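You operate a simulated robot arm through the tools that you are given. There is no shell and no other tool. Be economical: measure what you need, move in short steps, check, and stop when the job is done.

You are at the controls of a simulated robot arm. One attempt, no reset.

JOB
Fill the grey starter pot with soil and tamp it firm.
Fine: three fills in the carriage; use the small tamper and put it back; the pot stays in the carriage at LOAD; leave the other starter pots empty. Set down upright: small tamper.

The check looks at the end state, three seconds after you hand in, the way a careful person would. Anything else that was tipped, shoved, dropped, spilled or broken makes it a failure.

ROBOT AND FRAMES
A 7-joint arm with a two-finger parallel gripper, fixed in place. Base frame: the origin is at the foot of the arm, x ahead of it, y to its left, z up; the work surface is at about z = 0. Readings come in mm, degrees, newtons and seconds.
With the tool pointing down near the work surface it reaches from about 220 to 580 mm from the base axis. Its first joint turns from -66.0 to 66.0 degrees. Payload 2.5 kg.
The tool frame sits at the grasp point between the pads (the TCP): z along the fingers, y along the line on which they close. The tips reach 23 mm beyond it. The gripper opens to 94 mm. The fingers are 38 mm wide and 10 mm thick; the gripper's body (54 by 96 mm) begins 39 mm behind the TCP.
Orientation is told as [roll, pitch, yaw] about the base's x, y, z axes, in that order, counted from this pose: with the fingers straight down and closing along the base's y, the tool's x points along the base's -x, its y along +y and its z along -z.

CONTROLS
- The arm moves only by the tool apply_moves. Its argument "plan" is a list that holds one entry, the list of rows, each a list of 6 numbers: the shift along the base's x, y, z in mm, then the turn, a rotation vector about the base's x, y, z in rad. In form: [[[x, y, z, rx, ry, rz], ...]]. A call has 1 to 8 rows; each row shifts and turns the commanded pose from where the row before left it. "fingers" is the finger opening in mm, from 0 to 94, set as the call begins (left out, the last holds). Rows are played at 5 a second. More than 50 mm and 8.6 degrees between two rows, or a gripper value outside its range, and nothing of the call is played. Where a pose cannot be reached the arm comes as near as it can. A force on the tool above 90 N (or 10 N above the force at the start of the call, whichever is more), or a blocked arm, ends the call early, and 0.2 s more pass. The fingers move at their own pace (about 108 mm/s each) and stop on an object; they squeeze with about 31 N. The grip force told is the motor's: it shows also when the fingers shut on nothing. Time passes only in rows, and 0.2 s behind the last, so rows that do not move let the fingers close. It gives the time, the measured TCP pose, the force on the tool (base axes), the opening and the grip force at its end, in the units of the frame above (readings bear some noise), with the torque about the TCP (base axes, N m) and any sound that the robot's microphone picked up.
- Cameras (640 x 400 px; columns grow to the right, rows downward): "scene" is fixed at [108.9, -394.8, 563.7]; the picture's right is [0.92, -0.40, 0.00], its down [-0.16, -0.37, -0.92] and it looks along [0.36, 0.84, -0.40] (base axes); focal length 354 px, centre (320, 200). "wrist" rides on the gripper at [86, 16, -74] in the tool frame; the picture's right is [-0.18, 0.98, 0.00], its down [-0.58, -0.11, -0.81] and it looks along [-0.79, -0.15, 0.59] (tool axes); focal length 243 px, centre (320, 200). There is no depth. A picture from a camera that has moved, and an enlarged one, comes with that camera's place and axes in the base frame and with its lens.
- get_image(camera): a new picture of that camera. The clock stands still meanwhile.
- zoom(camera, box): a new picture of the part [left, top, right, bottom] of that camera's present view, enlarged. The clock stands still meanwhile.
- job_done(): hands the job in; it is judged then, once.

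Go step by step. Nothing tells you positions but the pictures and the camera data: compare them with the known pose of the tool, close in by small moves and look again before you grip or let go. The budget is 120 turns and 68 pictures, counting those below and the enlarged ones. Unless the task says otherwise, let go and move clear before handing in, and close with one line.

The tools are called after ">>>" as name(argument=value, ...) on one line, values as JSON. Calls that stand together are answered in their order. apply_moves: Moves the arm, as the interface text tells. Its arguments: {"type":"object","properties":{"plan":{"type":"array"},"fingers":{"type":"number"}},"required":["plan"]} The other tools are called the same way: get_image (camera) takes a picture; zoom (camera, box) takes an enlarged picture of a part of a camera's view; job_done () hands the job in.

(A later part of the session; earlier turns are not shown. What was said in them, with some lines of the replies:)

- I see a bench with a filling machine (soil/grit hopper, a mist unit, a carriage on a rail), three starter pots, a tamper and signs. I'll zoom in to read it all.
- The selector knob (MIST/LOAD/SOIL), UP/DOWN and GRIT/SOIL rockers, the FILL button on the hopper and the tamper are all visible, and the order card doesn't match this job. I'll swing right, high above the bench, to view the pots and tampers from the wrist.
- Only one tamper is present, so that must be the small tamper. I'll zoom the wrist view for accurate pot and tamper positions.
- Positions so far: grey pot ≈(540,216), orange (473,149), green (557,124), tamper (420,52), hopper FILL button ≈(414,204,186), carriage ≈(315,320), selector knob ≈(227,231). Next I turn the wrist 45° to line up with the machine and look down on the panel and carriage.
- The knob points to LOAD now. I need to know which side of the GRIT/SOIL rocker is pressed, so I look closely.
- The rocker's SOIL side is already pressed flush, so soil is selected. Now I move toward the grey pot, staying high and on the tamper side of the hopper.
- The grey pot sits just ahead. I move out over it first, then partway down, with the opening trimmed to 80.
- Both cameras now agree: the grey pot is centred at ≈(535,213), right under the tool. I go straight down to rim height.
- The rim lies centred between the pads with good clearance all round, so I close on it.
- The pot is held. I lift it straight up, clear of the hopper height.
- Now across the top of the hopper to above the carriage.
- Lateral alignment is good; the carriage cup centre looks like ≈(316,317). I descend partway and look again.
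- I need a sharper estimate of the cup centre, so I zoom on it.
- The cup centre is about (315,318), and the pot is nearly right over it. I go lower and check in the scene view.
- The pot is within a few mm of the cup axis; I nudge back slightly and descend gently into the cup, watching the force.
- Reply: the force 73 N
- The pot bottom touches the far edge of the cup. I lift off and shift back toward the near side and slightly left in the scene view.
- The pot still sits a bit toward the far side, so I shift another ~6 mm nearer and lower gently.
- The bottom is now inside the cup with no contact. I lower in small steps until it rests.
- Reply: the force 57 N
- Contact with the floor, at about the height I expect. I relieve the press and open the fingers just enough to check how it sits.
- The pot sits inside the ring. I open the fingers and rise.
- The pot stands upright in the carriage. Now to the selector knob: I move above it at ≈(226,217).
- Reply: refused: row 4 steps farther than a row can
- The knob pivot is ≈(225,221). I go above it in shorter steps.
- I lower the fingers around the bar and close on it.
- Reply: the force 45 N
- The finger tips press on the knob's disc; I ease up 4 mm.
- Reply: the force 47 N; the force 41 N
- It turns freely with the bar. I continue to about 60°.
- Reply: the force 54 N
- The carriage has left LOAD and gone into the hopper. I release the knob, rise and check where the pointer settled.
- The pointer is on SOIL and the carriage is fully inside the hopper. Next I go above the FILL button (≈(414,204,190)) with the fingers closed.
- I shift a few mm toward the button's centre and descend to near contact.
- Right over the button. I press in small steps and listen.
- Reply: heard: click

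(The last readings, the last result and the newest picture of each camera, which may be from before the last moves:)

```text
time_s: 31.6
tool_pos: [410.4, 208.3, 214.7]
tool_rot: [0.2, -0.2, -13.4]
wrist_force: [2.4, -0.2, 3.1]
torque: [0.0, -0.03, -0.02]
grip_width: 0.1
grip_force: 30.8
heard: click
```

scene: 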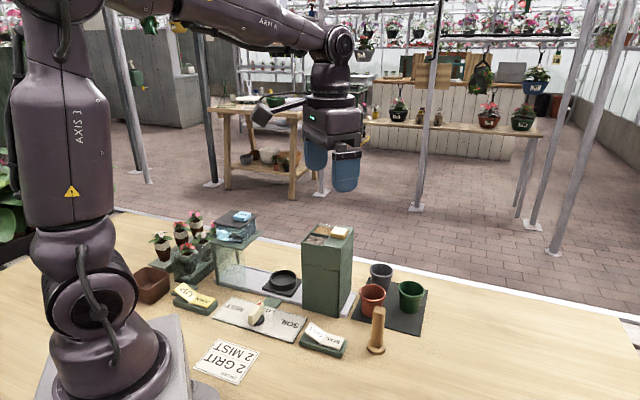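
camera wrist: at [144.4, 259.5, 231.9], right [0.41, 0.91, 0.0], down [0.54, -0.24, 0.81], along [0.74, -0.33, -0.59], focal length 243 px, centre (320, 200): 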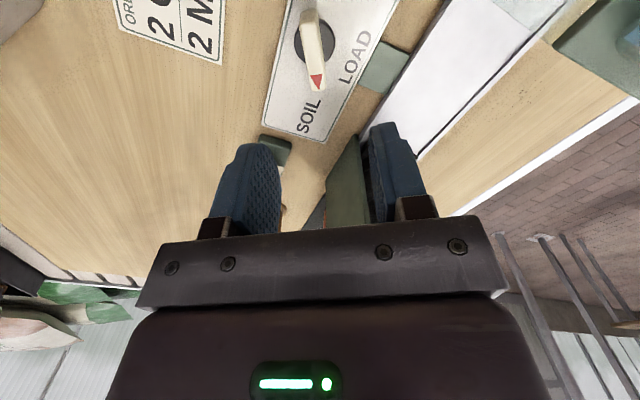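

A click: first press registered. I release fully and listen.

>>> apply_moves(plan=[[[0, 0, 5, 0, 0, 0], [0, 0, 5, 0, 0, 0], [0, 0, 0, 0, 0, 0], [0, 0, 0, 0, 0, 0], [0, 0, 0, 0, 0, 0]]])

>>> zoom(camera="scene", box=[180, 190, 420, 340])

```text
time_s: 32.8
tool_pos: [410.7, 207.8, 224.0]
tool_rot: [0.0, 0.0, -13.5]
wrist_force: [0.3, -0.4, 0.3]
torque: [0.03, 0.03, 0.04]
grip_width: 0.0
grip_force: 30.8
```

```text
2.67 times, centred on (300, 265) of scene
camera zoom: at [108.9, -394.8, 563.7], right [0.92, -0.4, 0.0], down [-0.16, -0.37, -0.92], along [0.36, 0.84, -0.4], focal length 944 px, centre (373, 27)
```

zoom: 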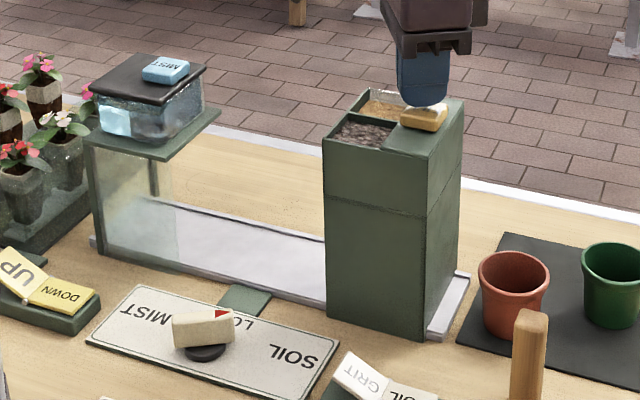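

I repeat for the second fill.

>>> apply_moves(plan=[[[0, 0, -6, 0, 0, 0], [0, 0, -4, 0, 0, 0], [0, 0, 0, 0, 0, 0]]])

```text
time_s: 33.6
tool_pos: [409.9, 209.8, 214.7]
tool_rot: [0.0, -0.1, -13.4]
wrist_force: [-0.1, -0.2, 2.8]
torque: [-0.02, 0.0, -0.03]
grip_width: 0.2
grip_force: 30.7
heard: click
```

>>> apply_moves(plan=[[[0, 0, 5, 0, 0, 0], [0, 0, 5, 0, 0, 0], [0, 0, 0, 0, 0, 0], [0, 0, 0, 0, 0, 0], [0, 0, 0, 0, 0, 0], [0, 0, 0, 0, 0, 0]]])

>>> apply_moves(plan=[[[0, 0, -6, 0, 0, 0], [0, 0, -4, 0, 0, 0], [0, 0, 0, 0, 0, 0]]])

```text
time_s: 35.0
tool_pos: [410.3, 208.9, 224.0]
tool_rot: [0.0, 0.0, -13.3]
wrist_force: [0.5, -1.0, 0.2]
torque: [0.0, 0.0, 0.0]
grip_width: 0.0
grip_force: 31.3
```

```text
time_s: 35.8
tool_pos: [409.3, 209.1, 214.5]
tool_rot: [0.2, -0.1, -13.3]
wrist_force: [1.6, 1.8, 2.5]
torque: [0.07, -0.01, 0.06]
grip_width: 0.0
grip_force: 31.5
heard: click
```

Three clicks heard. Now back to the knob; the forces suggest its pivot is ≈(220,219.5).

>>> apply_moves(plan=[[[0, 0, 30, 0, 0, 0], [-38, 2, 0, 0, 0, 0], [-38, 2, 0, 0, 0, 0], [-38, 2, 0, 0, 0, 0], [-38, 2, 0, 0, 0, 0], [-38, 2, 0, 0, 0, 0], [0, 0, -45, 0, 0, 0], [0, 0, -45, 0, 0, 0]]], fingers=50)

>>> apply_moves(plan=[[[0, 0, -45, 0, 0, 0], [0, 0, -35, 0, 0, 0], [0, 0, 0, 0, 0, 0]]])

>>> zoom(camera="scene", box=[200, 240, 360, 340])

```text
time_s: 37.6
tool_pos: [221.1, 218.2, 154.8]
tool_rot: [0.0, 0.0, -13.4]
wrist_force: [0.2, 0.4, 0.8]
torque: [0.0, -0.01, 0.0]
grip_width: 50.1
grip_force: 0.0
```

```text
time_s: 38.4
tool_pos: [218.8, 217.9, 75.0]
tool_rot: [0.0, 0.0, -13.5]
wrist_force: [-0.6, 0.3, 0.5]
torque: [-0.01, 0.0, 0.0]
grip_width: 49.6
grip_force: 0.1
```

```text
4.00 times, centred on (280, 290) of scene
camera zoom: at [108.9, -394.8, 563.7], right [0.92, -0.4, 0.0], down [-0.16, -0.37, -0.92], along [0.36, 0.84, -0.4], focal length 1415 px, centre (480, -160)
```

zoom: 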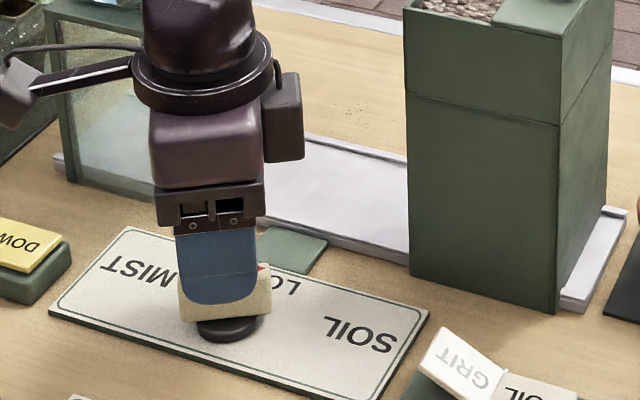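

>>> apply_moves(plan=[[[1, 1, -20, 0, 0, 0], [0, 0, -15, 0, 0, 0], [0, 0, 0, 0, 0, 0]]])

>>> apply_moves(plan=[[[0, 0, 0, 0, 0, 0], [0, 0, 0, 0, 0, 0]]], fingers=5)

```text
time_s: 39.2
tool_pos: [220.7, 220.1, 39.8]
tool_rot: [0.0, 0.0, -13.4]
wrist_force: [-0.3, 0.0, 0.1]
torque: [-0.02, -0.01, 0.02]
grip_width: 50.0
grip_force: 0.0
```

```text
time_s: 39.8
tool_pos: [219.8, 221.3, 40.8]
tool_rot: [0.2, -0.1, -13.3]
wrist_force: [3.3, 13.4, -12.9]
torque: [-0.48, 0.19, -0.1]
grip_width: 13.0
grip_force: 45.1
```

Gripped with low side force. I turn back to LOAD.

>>> apply_moves(plan=[[[0, 0, 0, 0, 0, 0.128], [0, 0, 0, 0, 0, 0.128], [0, 0, 0, 0, 0, 0.128], [0, 0, 0, 0, 0, 0.128], [0, 0, 0, 0, 0, 0.128], [0, 0, 0, 0, 0, 0.128], [0, 0, 0, 0, 0, 0.128], [0, 0, 0, 0, 0, 0.125]]])

>>> apply_moves(plan=[[[0, 0, 0, 0, 0, 0], [0, 0, 0, 0, 0, 0], [0, 0, 40, 0, 0, 0], [0, 0, 45, 0, 0, 0], [0, 0, 45, 0, 0, 0], [0, 0, 0, 0, 0, 0]]], fingers=50)

>>> get_image(camera="wrist")

>>> zoom(camera="scene", box=[200, 230, 344, 320])

```text
time_s: 41.6
tool_pos: [221.0, 220.2, 40.3]
tool_rot: [0.0, -0.1, 45.2]
wrist_force: [-16.6, 9.4, 43.6]
torque: [-0.16, -0.02, -0.05]
grip_width: 13.0
grip_force: 44.8
```

```text
time_s: 43.0
tool_pos: [219.1, 220.7, 167.0]
tool_rot: [-0.1, 0.0, 45.2]
wrist_force: [0.4, -0.2, -0.4]
torque: [-0.03, 0.0, 0.01]
grip_width: 50.1
grip_force: 0.1
```

```text
21 pictures are left
camera wrist: at [146.8, 170.3, 242.6], right [-0.57, 0.82, 0.0], down [0.49, 0.33, 0.81], along [0.66, 0.46, -0.59], focal length 243 px, centre (320, 200)
```

wrist: 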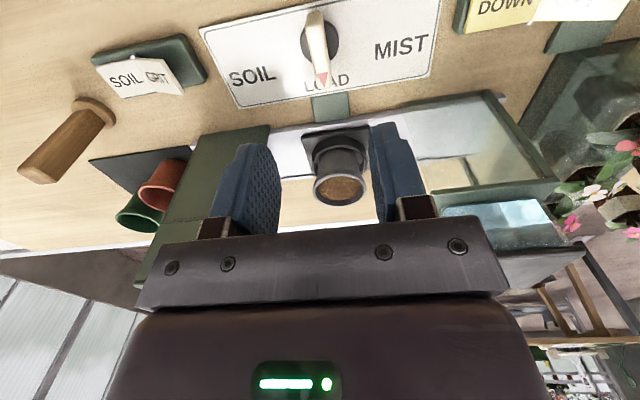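

```text
4.44 times, centred on (272, 275) of scene
camera zoom: at [108.9, -394.8, 563.7], right [0.92, -0.4, 0.0], down [-0.16, -0.37, -0.92], along [0.36, 0.84, -0.4], focal length 1573 px, centre (533, -133)
```

zoom: 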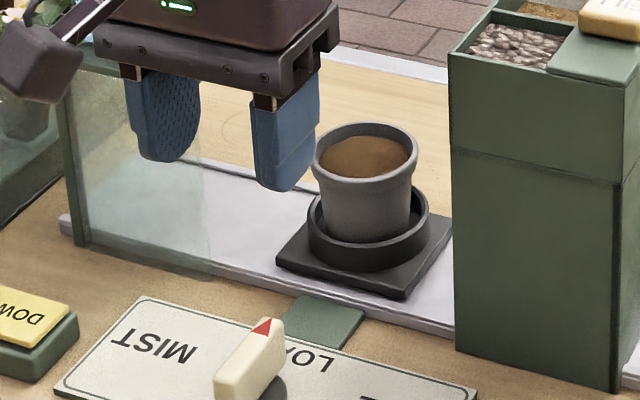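

The pot is filled with soil to near the rim and back at LOAD with no spill. Now I fetch the tamper at ≈(425,52), first moving above it for a close look.

>>> apply_moves(plan=[[[22, -30, 20, 0, 0, 0], [24, -30, 20, 0, 0, 0], [26, -24, 10, 0, 0, 0], [28, -20, 0, 0, 0, 0], [28, -20, 0, 0, 0, 0], [26, -20, 0, 0, 0, 0], [26, -14, 0, 0, 0, 0], [26, -11, 0, 0, 0, 0]]], fingers=60)

>>> get_image(camera="wrist")

```text
time_s: 44.8
tool_pos: [427.2, 49.1, 217.5]
tool_rot: [-0.1, 0.0, 45.0]
wrist_force: [-0.4, -0.5, -0.1]
torque: [0.01, 0.02, 0.02]
grip_width: 60.0
grip_force: 0.1
```

```text
19 pictures are left
camera wrist: at [354.9, -1.0, 292.4], right [-0.57, 0.82, 0.0], down [0.49, 0.33, 0.81], along [0.66, 0.46, -0.59], focal length 243 px, centre (320, 200)
```

wrist: 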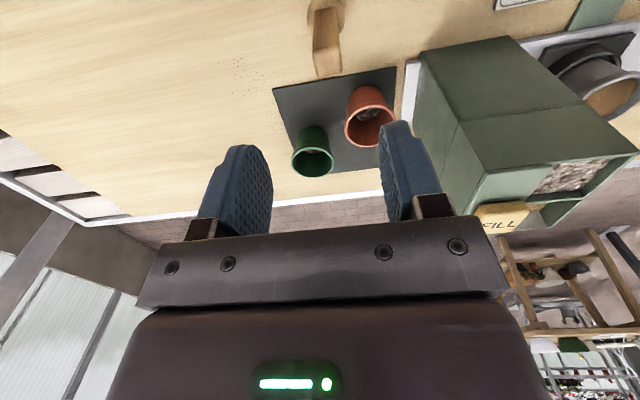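

>>> zoom(camera="wrist", box=[280, 0, 376, 90])

```text
4.44 times, centred on (328, 45) of wrist
camera zoom: at [354.9, -1.0, 292.4], right [-0.57, 0.82, 0.0], down [0.49, 0.33, 0.81], along [0.66, 0.46, -0.59], focal length 1078 px, centre (284, 889)
```

zoom: 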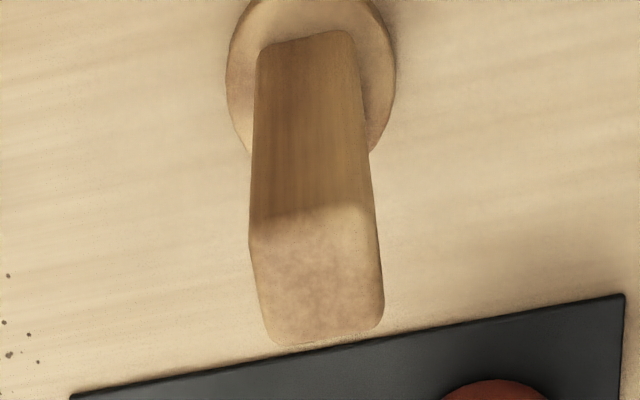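

The handle is 18 mm square and aligned with the tool's present yaw; its centre is ≈(424,53.5). I shift and descend partway.

>>> apply_moves(plan=[[[-3.2, 4.4, -40, 0, 0, 0], [0, 0, -42, 0, 0, 0], [0, 0, 0, 0, 0, 0]]])

>>> get_image(camera="wrist")

```text
time_s: 45.6
tool_pos: [424.4, 53.9, 134.8]
tool_rot: [0.0, 0.0, 45.2]
wrist_force: [0.3, 0.6, -0.1]
torque: [-0.03, 0.0, 0.02]
grip_width: 59.9
grip_force: 0.1
```

```text
17 pictures are left
camera wrist: at [352.5, 3.7, 210.5], right [-0.57, 0.82, 0.0], down [0.49, 0.33, 0.81], along [0.67, 0.46, -0.59], focal length 243 px, centre (320, 200)
```

wrist: 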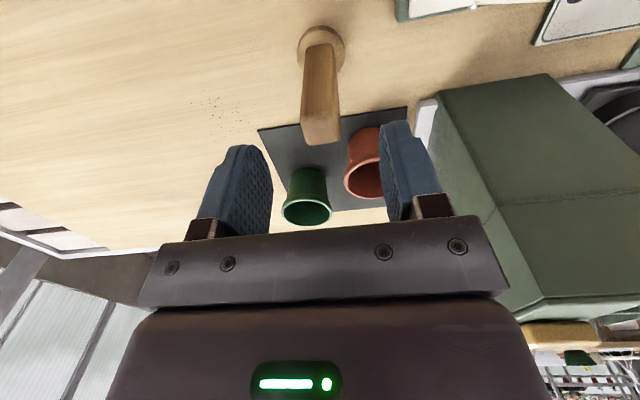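

Well aligned. I descend to mid-handle and close.

>>> apply_moves(plan=[[[-1, -0.5, -30, 0, 0, 0], [0, 0, -28, 0, 0, 0], [0, 0, 0, 0, 0, 0]]])

>>> apply_moves(plan=[[[0, 0, 0, 0, 0, 0], [0, 0, 0, 0, 0, 0], [0, 0, 0, 0, 0, 0]]], fingers=8)

>>> zoom(camera="scene", box=[320, 250, 464, 370])

```text
time_s: 46.4
tool_pos: [423.9, 52.4, 78.0]
tool_rot: [0.1, 0.0, 45.1]
wrist_force: [0.2, -0.3, -0.4]
torque: [0.0, 0.0, 0.04]
grip_width: 60.1
grip_force: 0.0
```

```text
time_s: 47.2
tool_pos: [424.5, 54.0, 78.2]
tool_rot: [0.0, 0.1, 45.2]
wrist_force: [-0.6, 0.0, 0.3]
torque: [0.01, 0.0, 0.04]
grip_width: 21.5
grip_force: 31.1
```

```text
3.33 times, centred on (392, 310) of scene
camera zoom: at [108.9, -394.8, 563.7], right [0.92, -0.4, 0.0], down [-0.16, -0.37, -0.92], along [0.36, 0.84, -0.4], focal length 1179 px, centre (80, -167)
```

zoom: 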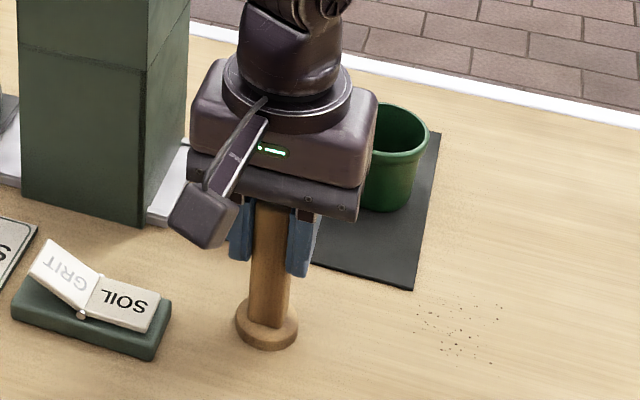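

The tamper is firmly held at ≈(424,53.5), TCP 78 mm above its base. I lift it high and carry it to the pot.

>>> apply_moves(plan=[[[0, 0, 20, 0, 0, 0], [0, 0, 45, 0, 0, 0], [0, 0, 45, 0, 0, 0], [0, 0, 45, 0, 0, 0], [0, 0, 45, 0, 0, 0], [0, 0, 20, 0, 0, 0], [0, 0, 0, 0, 0, 0]]])

>>> apply_moves(plan=[[[-16, 37, 0, 0, 0, 0], [-16, 37, 0, 0, 0, 0], [-16, 37, 0, 0, 0, 0], [-16, 37, 0, 0, 0, 0], [-16, 37, 0, 0, 0, 0], [-16, 37, 0, 0, 0, 0], [-15, 40, 0, 0, 0, 0], [0, 0, 0, 0, 0, 0]]])

>>> apply_moves(plan=[[[0, 0, -45, 0, 0, 0], [0, 0, -45, 0, 0, 0], [0, 0, -30, 0, 0, 0], [0, 0, 0, 0, 0, 0]]])

>>> get_image(camera="wrist")

>>> zoom(camera="scene", box=[225, 210, 337, 300])

```text
time_s: 48.8
tool_pos: [423.0, 55.1, 297.2]
tool_rot: [0.0, 0.0, 45.1]
wrist_force: [-0.9, 0.4, -2.0]
torque: [0.03, -0.01, -0.03]
grip_width: 21.6
grip_force: 30.7
```

```text
time_s: 50.6
tool_pos: [312.3, 315.9, 299.9]
tool_rot: [0.0, 0.0, 45.0]
wrist_force: [-0.4, 0.0, -1.4]
torque: [-0.04, 0.04, 0.02]
grip_width: 21.5
grip_force: 30.6
```

```text
time_s: 51.6
tool_pos: [311.7, 317.8, 178.7]
tool_rot: [0.0, 0.1, 45.1]
wrist_force: [0.1, -0.1, -0.7]
torque: [0.01, -0.01, -0.01]
grip_width: 21.5
grip_force: 31.7
```

```text
15 pictures are left
camera wrist: at [238.8, 266.6, 253.7], right [-0.57, 0.82, 0.0], down [0.49, 0.33, 0.81], along [0.67, 0.46, -0.59], focal length 243 px, centre (320, 200)
```

wrist: 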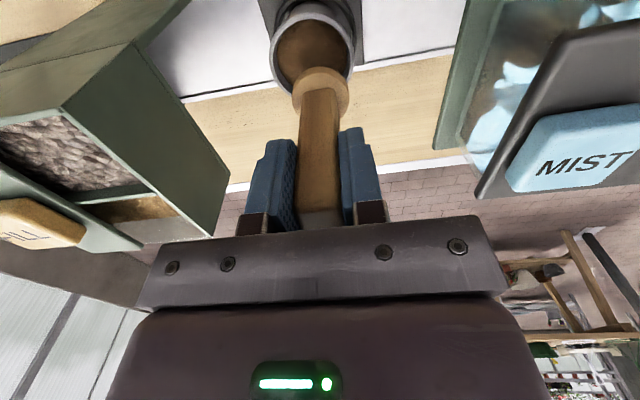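

```text
4.44 times, centred on (281, 255) of scene
camera zoom: at [108.9, -394.8, 563.7], right [0.92, -0.4, 0.0], down [-0.16, -0.37, -0.92], along [0.36, 0.84, -0.4], focal length 1573 px, centre (493, -44)
```

zoom: 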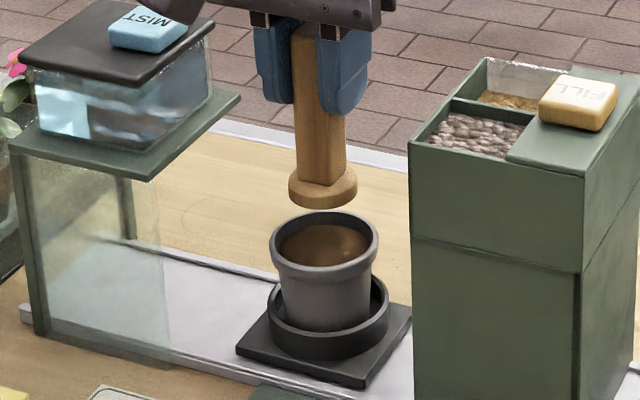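

The disc is above the pot, needing a slight shift nearer. I lower to just over the rim and look again.

>>> apply_moves(plan=[[[-0.5, -3.5, -15, 0, 0, 0], [0, 0, -15, 0, 0, 0], [0, 0, 0, 0, 0, 0]]])

>>> zoom(camera="scene", box=[241, 230, 321, 290])

>>> zoom(camera="wrist", box=[220, 0, 420, 150])

```text
time_s: 52.4
tool_pos: [310.9, 312.2, 148.4]
tool_rot: [0.0, -0.1, 45.2]
wrist_force: [-0.2, -0.3, -0.8]
torque: [0.0, 0.02, 0.0]
grip_width: 21.3
grip_force: 31.4
```

```text
6.67 times, centred on (281, 260) of scene
camera zoom: at [108.9, -394.8, 563.7], right [0.92, -0.4, 0.0], down [-0.16, -0.37, -0.92], along [0.36, 0.84, -0.4], focal length 2359 px, centre (580, -200)
```

zoom: 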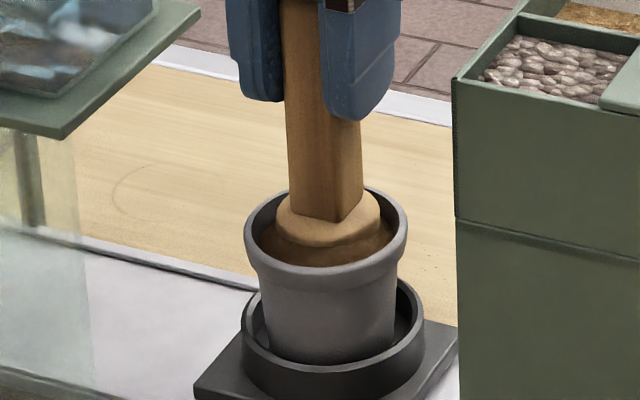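

```text
2.67 times, centred on (320, 75) of wrist
camera zoom: at [237.6, 262.6, 223.9], right [-0.57, 0.82, 0.0], down [0.49, 0.33, 0.81], along [0.67, 0.46, -0.59], focal length 647 px, centre (320, 533)
```

zoom: 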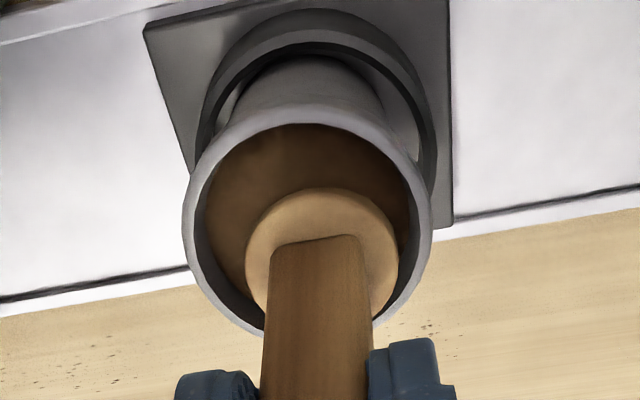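

The disc lies inside the rim circle, about 2 mm off centre. I correct and lower onto the soil in small steps.

>>> apply_moves(plan=[[[1.2, -1.8, 0, 0, 0, 0], [0, 0, -6, 0, 0, 0], [0, 0, -4, 0, 0, 0], [0, 0, -3, 0, 0, 0], [0, 0, 0, 0, 0, 0]]])

```text
time_s: 53.6
tool_pos: [313.7, 312.6, 138.0]
tool_rot: [-0.1, -0.3, 45.1]
wrist_force: [1.7, 1.7, 30.1]
torque: [0.17, -0.24, -0.03]
grip_width: 21.8
grip_force: 31.2
```

>>> zoom(camera="scene", box=[257, 240, 305, 280])

>>> apply_moves(plan=[[[0, 0, 0, 0, 0, 0], [0, 0, 0, 0, 0, 0]]])

```text
10.00 times, centred on (281, 260) of scene
camera zoom: at [108.8, -394.9, 563.6], right [0.92, -0.4, 0.0], down [-0.16, -0.37, -0.92], along [0.36, 0.84, -0.4], focal length 3538 px, centre (710, -400)
```

zoom: 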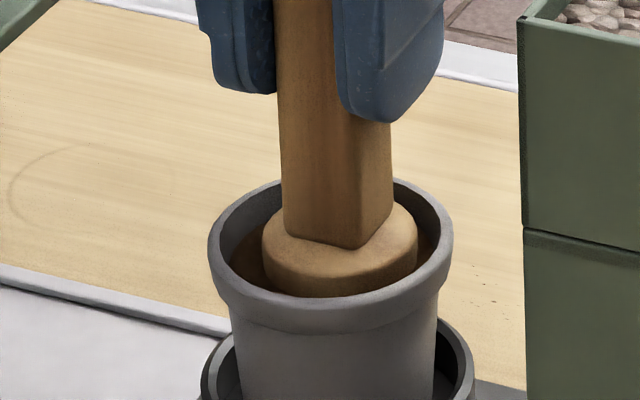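

```text
time_s: 54.2
tool_pos: [312.8, 312.0, 137.5]
tool_rot: [0.0, -0.4, 45.0]
wrist_force: [2.5, 2.9, 28.7]
torque: [0.22, -0.3, 0.01]
grip_width: 21.5
grip_force: 31.1
```

The disc sits inside the rim on the soil at about 30 N. I press a bit harder.

>>> apply_moves(plan=[[[0, 0, -1, 0, 0, 0], [0, 0, -1, 0, 0, 0], [0, 0, 0, 0, 0, 0], [0, 0, 0, 0, 0, 0]]])

```text
time_s: 55.2
tool_pos: [312.9, 312.5, 135.4]
tool_rot: [0.0, -0.2, 45.2]
wrist_force: [-1.2, -1.5, 29.8]
torque: [-0.01, -0.07, 0.01]
grip_width: 21.5
grip_force: 31.0
```

>>> apply_moves(plan=[[[0, 0, -1, 0, 0, 0], [0, 0, -1, 0, 0, 0], [0, 0, -1, 0, 0, 0], [0, 0, 0, 0, 0, 0], [0, 0, 0, 0, 0, 0]]])

>>> zoom(camera="scene", box=[257, 240, 305, 280])

```text
time_s: 56.4
tool_pos: [312.7, 312.0, 132.6]
tool_rot: [0.0, -0.2, 45.1]
wrist_force: [-0.2, -0.1, 30.8]
torque: [0.03, -0.09, -0.03]
grip_width: 21.4
grip_force: 30.7
```

```text
10.00 times, centred on (281, 260) of scene
camera zoom: at [108.8, -394.9, 563.6], right [0.92, -0.4, 0.0], down [-0.16, -0.37, -0.92], along [0.36, 0.84, -0.4], focal length 3538 px, centre (710, -400)
```

zoom: 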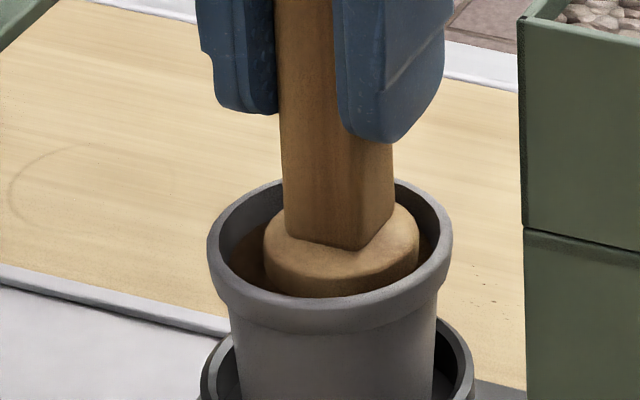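

The handle slides in the pads at about 30 N while the disc stays put. I lift off to see whether the soil is already firm.

>>> apply_moves(plan=[[[0, 0, 20, 0, 0, 0], [0, 0, 30, 0, 0, 0], [0, 0, 0, 0, 0, 0]]])

>>> zoom(camera="scene", box=[241, 230, 321, 290])

```text
time_s: 57.2
tool_pos: [314.1, 310.5, 180.1]
tool_rot: [-0.1, 0.1, 45.1]
wrist_force: [-1.0, -0.5, 0.1]
torque: [0.02, 0.01, 0.01]
grip_width: 21.3
grip_force: 30.8
```

```text
6.67 times, centred on (281, 260) of scene
camera zoom: at [108.9, -394.8, 563.7], right [0.92, -0.4, 0.0], down [-0.16, -0.37, -0.92], along [0.36, 0.84, -0.4], focal length 2359 px, centre (580, -200)
```

zoom: 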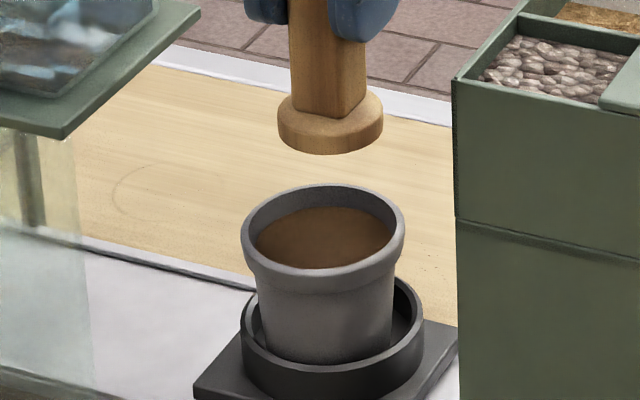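

The soil looks flattened. To be sure it is firm, I press once more, letting the handle slide until the palm backs it.

>>> apply_moves(plan=[[[-1, 0.5, -30, 0, 0, 0], [0, 0, -12, 0, 0, 0], [0, 0, -4, 0, 0, 0], [0, 0, -3, 0, 0, 0], [0, 0, -2, 0, 0, 0], [0, 0, -2, 0, 0, 0], [0, 0, 0, 0, 0, 0]]])

```text
time_s: 58.8
tool_pos: [312.8, 312.9, 129.6]
tool_rot: [0.1, -0.4, 45.1]
wrist_force: [0.2, 0.2, 29.7]
torque: [0.03, -0.13, 0.01]
grip_width: 21.8
grip_force: 30.1
```

>>> apply_moves(plan=[[[0, 0, -2, 0, 0, 0], [0, 0, -2, 0, 0, 0], [0, 0, -2, 0, 0, 0], [0, 0, 0, 0, 0, 0]]])

```text
time_s: 59.8
tool_pos: [312.7, 312.0, 125.8]
tool_rot: [0.0, -0.4, 45.0]
wrist_force: [-3.4, -3.3, 49.2]
torque: [-0.28, 0.21, 0.01]
grip_width: 21.4
grip_force: 31.0
```

The palm now backs the handle (49 N). One more millimetre for a firm tamp, hold, and then lift.

>>> apply_moves(plan=[[[0, 0, -1, 0, 0, 0], [0, 0, 0, 0, 0, 0], [0, 0, 0, 0, 0, 0], [0, 0, 0, 0, 0, 0]]])

>>> apply_moves(plan=[[[0, 0, 10, 0, 0, 0], [0, 0, 30, 0, 0, 0], [0, 0, 40, 0, 0, 0], [0, 0, 0, 0, 0, 0]]])

>>> zoom(camera="scene", box=[225, 190, 337, 300])

```text
time_s: 60.8
tool_pos: [313.7, 313.3, 125.5]
tool_rot: [0.0, -0.7, 45.0]
wrist_force: [-5.9, -5.5, 57.4]
torque: [-0.48, 0.48, -0.02]
grip_width: 21.5
grip_force: 30.9
```

```text
time_s: 61.8
tool_pos: [310.2, 310.4, 200.0]
tool_rot: [0.0, 0.0, 45.0]
wrist_force: [1.1, 0.5, -1.5]
torque: [-0.03, 0.01, -0.01]
grip_width: 21.4
grip_force: 31.6
```

```text
3.64 times, centred on (281, 245) of scene
camera zoom: at [108.9, -394.8, 563.7], right [0.92, -0.4, 0.0], down [-0.16, -0.37, -0.92], along [0.36, 0.84, -0.4], focal length 1287 px, centre (462, 36)
```

zoom: 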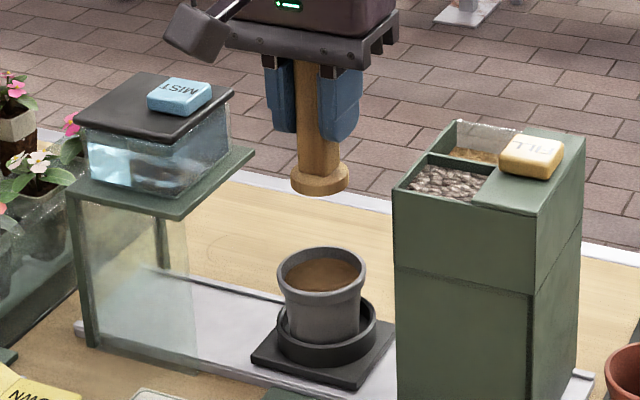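

The pot is upright, filled and tamped. I now carry the tamper back along the reversed path to its original place.

>>> apply_moves(plan=[[[0, 0, 45, 0, 0, 0], [0, 0, 45, 0, 0, 0], [0, 0, 5, 0, 0, 0], [0, 0, 0, 0, 0, 0]]])

>>> apply_moves(plan=[[[15.9, -36.7, 0, 0, 0, 0], [15.9, -36.7, 0, 0, 0, 0], [15.9, -36.7, 0, 0, 0, 0], [15.9, -36.7, 0, 0, 0, 0], [15.9, -36.7, 0, 0, 0, 0], [15.9, -36.7, 0, 0, 0, 0], [15.9, -37, 0, 0, 0, 0], [0, 0, 0, 0, 0, 0]]])

>>> apply_moves(plan=[[[0, 0, -45, 0, 0, 0], [0, 0, -45, 0, 0, 0], [0, 0, -45, 0, 0, 0], [0, 0, -45, 0, 0, 0], [0, 0, -30, 0, 0, 0], [0, 0, 0, 0, 0, 0]]])

>>> zoom(camera="scene", box=[320, 250, 464, 370])

```text
time_s: 62.8
tool_pos: [310.1, 311.2, 296.4]
tool_rot: [-0.1, 0.0, 45.1]
wrist_force: [-0.3, -0.6, -0.6]
torque: [0.01, 0.0, 0.02]
grip_width: 21.6
grip_force: 31.2
```

```text
time_s: 64.6
tool_pos: [421.0, 53.6, 295.8]
tool_rot: [-0.1, 0.0, 45.2]
wrist_force: [0.1, -0.5, -1.0]
torque: [-0.02, 0.03, -0.02]
grip_width: 21.6
grip_force: 30.9
```

```text
time_s: 66.0
tool_pos: [424.6, 55.3, 84.5]
tool_rot: [0.0, 0.1, 45.1]
wrist_force: [-0.1, 0.1, -0.8]
torque: [0.03, 0.0, 0.01]
grip_width: 21.3
grip_force: 31.1
```

```text
3.33 times, centred on (392, 310) of scene
camera zoom: at [108.9, -394.8, 563.7], right [0.92, -0.4, 0.0], down [-0.16, -0.37, -0.92], along [0.36, 0.84, -0.4], focal length 1179 px, centre (80, -167)
```

zoom: 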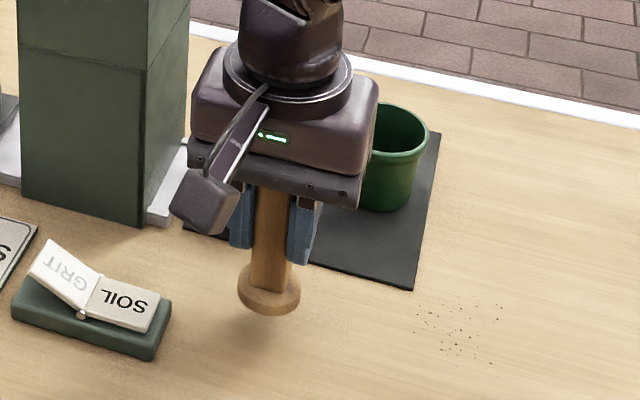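

The base is about 20 mm above the bench over its old spot. I lower until light contact.

>>> apply_moves(plan=[[[0, 0, -10, 0, 0, 0], [0, 0, -6, 0, 0, 0], [0, 0, -1.5, 0, 0, 0], [0, 0, 0, 0, 0, 0]]])

```text
time_s: 67.0
tool_pos: [423.8, 54.9, 68.6]
tool_rot: [0.1, 0.0, 45.1]
wrist_force: [0.8, -0.2, 0.2]
torque: [0.02, -0.01, 0.0]
grip_width: 21.6
grip_force: 30.8
```

>>> apply_moves(plan=[[[0, 0, -1, 0, 0, 0], [0, 0, -1, 0, 0, 0], [0, 0, 0, 0, 0, 0]]])

>>> apply_moves(plan=[[[0, 0, -1, 0, 0, 0], [0, 0, 0, 0, 0, 0]]])

```text
time_s: 67.8
tool_pos: [423.0, 55.1, 65.8]
tool_rot: [0.0, 0.0, 45.1]
wrist_force: [-0.7, -0.4, 0.2]
torque: [0.03, 0.03, 0.0]
grip_width: 21.4
grip_force: 30.7
```

```text
time_s: 68.4
tool_pos: [422.8, 53.1, 65.7]
tool_rot: [0.0, 0.0, 45.1]
wrist_force: [-0.8, 0.2, -0.4]
torque: [0.04, -0.05, 0.02]
grip_width: 21.6
grip_force: 31.3
```

>>> apply_moves(plan=[[[0, 0, -1, 0, 0, 0], [0, 0, 0, 0, 0, 0]]])

>>> apply_moves(plan=[[[0, 0, -1, 0, 0, 0], [0, 0, 0, 0, 0, 0]]])

```text
time_s: 69.0
tool_pos: [422.8, 55.6, 63.9]
tool_rot: [0.1, 0.0, 45.0]
wrist_force: [-0.1, 0.3, -0.7]
torque: [0.01, 0.0, 0.03]
grip_width: 21.8
grip_force: 30.5
```

```text
time_s: 69.6
tool_pos: [423.3, 54.0, 63.2]
tool_rot: [-0.1, 0.0, 45.1]
wrist_force: [-0.4, -0.7, -0.8]
torque: [-0.03, 0.02, 0.01]
grip_width: 21.6
grip_force: 30.7
```

>>> apply_moves(plan=[[[0, 0, -1, 0, 0, 0], [0, 0, 0, 0, 0, 0]]])

>>> apply_moves(plan=[[[0, 0, -1, 0, 0, 0], [0, 0, 0, 0, 0, 0]]])

```text
time_s: 70.2
tool_pos: [423.2, 54.9, 62.9]
tool_rot: [0.0, 0.1, 45.0]
wrist_force: [0.1, 0.7, -1.1]
torque: [-0.03, -0.01, -0.03]
grip_width: 21.6
grip_force: 31.1
```

```text
time_s: 70.8
tool_pos: [422.3, 54.3, 60.7]
tool_rot: [0.1, 0.0, 45.0]
wrist_force: [0.0, 0.2, -0.6]
torque: [0.01, 0.03, -0.02]
grip_width: 21.5
grip_force: 31.1
```

Still no contact; I keep stepping down.

>>> apply_moves(plan=[[[0, 0, -1, 0, 0, 0], [0, 0, 0, 0, 0, 0]]])

>>> apply_moves(plan=[[[0, 0, -1, 0, 0, 0], [0, 0, 0, 0, 0, 0]]])

>>> zoom(camera="scene", box=[320, 250, 464, 370])

```text
time_s: 71.4
tool_pos: [422.9, 54.5, 60.3]
tool_rot: [-0.1, 0.0, 45.0]
wrist_force: [-0.1, -0.3, -0.6]
torque: [-0.01, -0.04, 0.0]
grip_width: 21.3
grip_force: 30.2
```

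```text
time_s: 72.0
tool_pos: [422.8, 53.7, 60.1]
tool_rot: [0.0, -0.1, 45.1]
wrist_force: [-5.5, 0.6, 17.8]
torque: [0.22, 0.17, 0.09]
grip_width: 21.5
grip_force: 30.9
```

```text
3.33 times, centred on (392, 310) of scene
camera zoom: at [108.9, -394.8, 563.7], right [0.92, -0.4, 0.0], down [-0.16, -0.37, -0.92], along [0.36, 0.84, -0.4], focal length 1179 px, centre (80, -167)
```

zoom: 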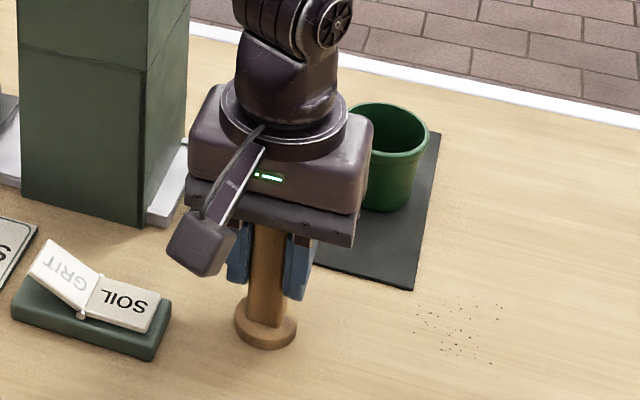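

The base stands on the bench in its original spot. I open and rise straight up, then check everything.

>>> apply_moves(plan=[[[0, 0, 0.5, 0, 0, 0], [0, 0, 0, 0, 0, 0], [0, 0, 0, 0, 0, 0], [0, 0, 20, 0, 0, 0], [0, 0, 40, 0, 0, 0], [0, 0, 45, 0, 0, 0], [0, 0, 45, 0, 0, 0], [0, 0, 45, 0, 0, 0]]], fingers=60)

>>> zoom(camera="scene", box=[180, 200, 440, 370])

```text
time_s: 73.8
tool_pos: [422.8, 54.3, 256.3]
tool_rot: [0.1, -0.1, 45.0]
wrist_force: [-1.0, -0.1, 0.3]
torque: [0.01, 0.0, -0.02]
grip_width: 60.1
grip_force: 0.0
```

```text
2.35 times, centred on (310, 285) of scene
camera zoom: at [108.9, -394.8, 563.7], right [0.92, -0.4, 0.0], down [-0.16, -0.37, -0.92], along [0.36, 0.84, -0.4], focal length 832 px, centre (344, 0)
```

zoom: 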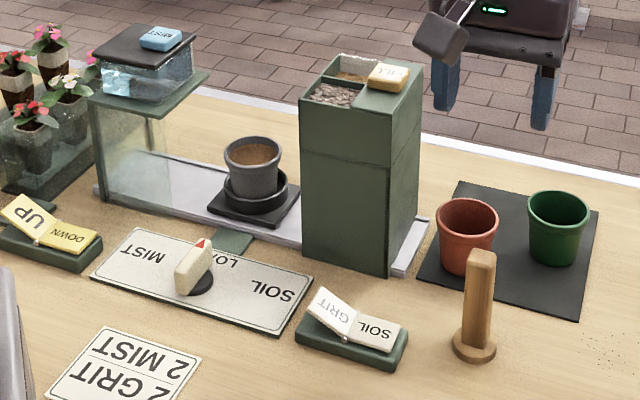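

The tamper stands upright in its place, the grey pot is upright in the carriage at LOAD, filled with soil and tamped, and nothing else was disturbed. I hand in.

>>> job_done()

```text
The job is handed in.
```

The grey pot got three fills of soil and was tamped to about 57 N. It stands in the carriage at LOAD, the small tamper is back upright in its place, and the other pots are empty.
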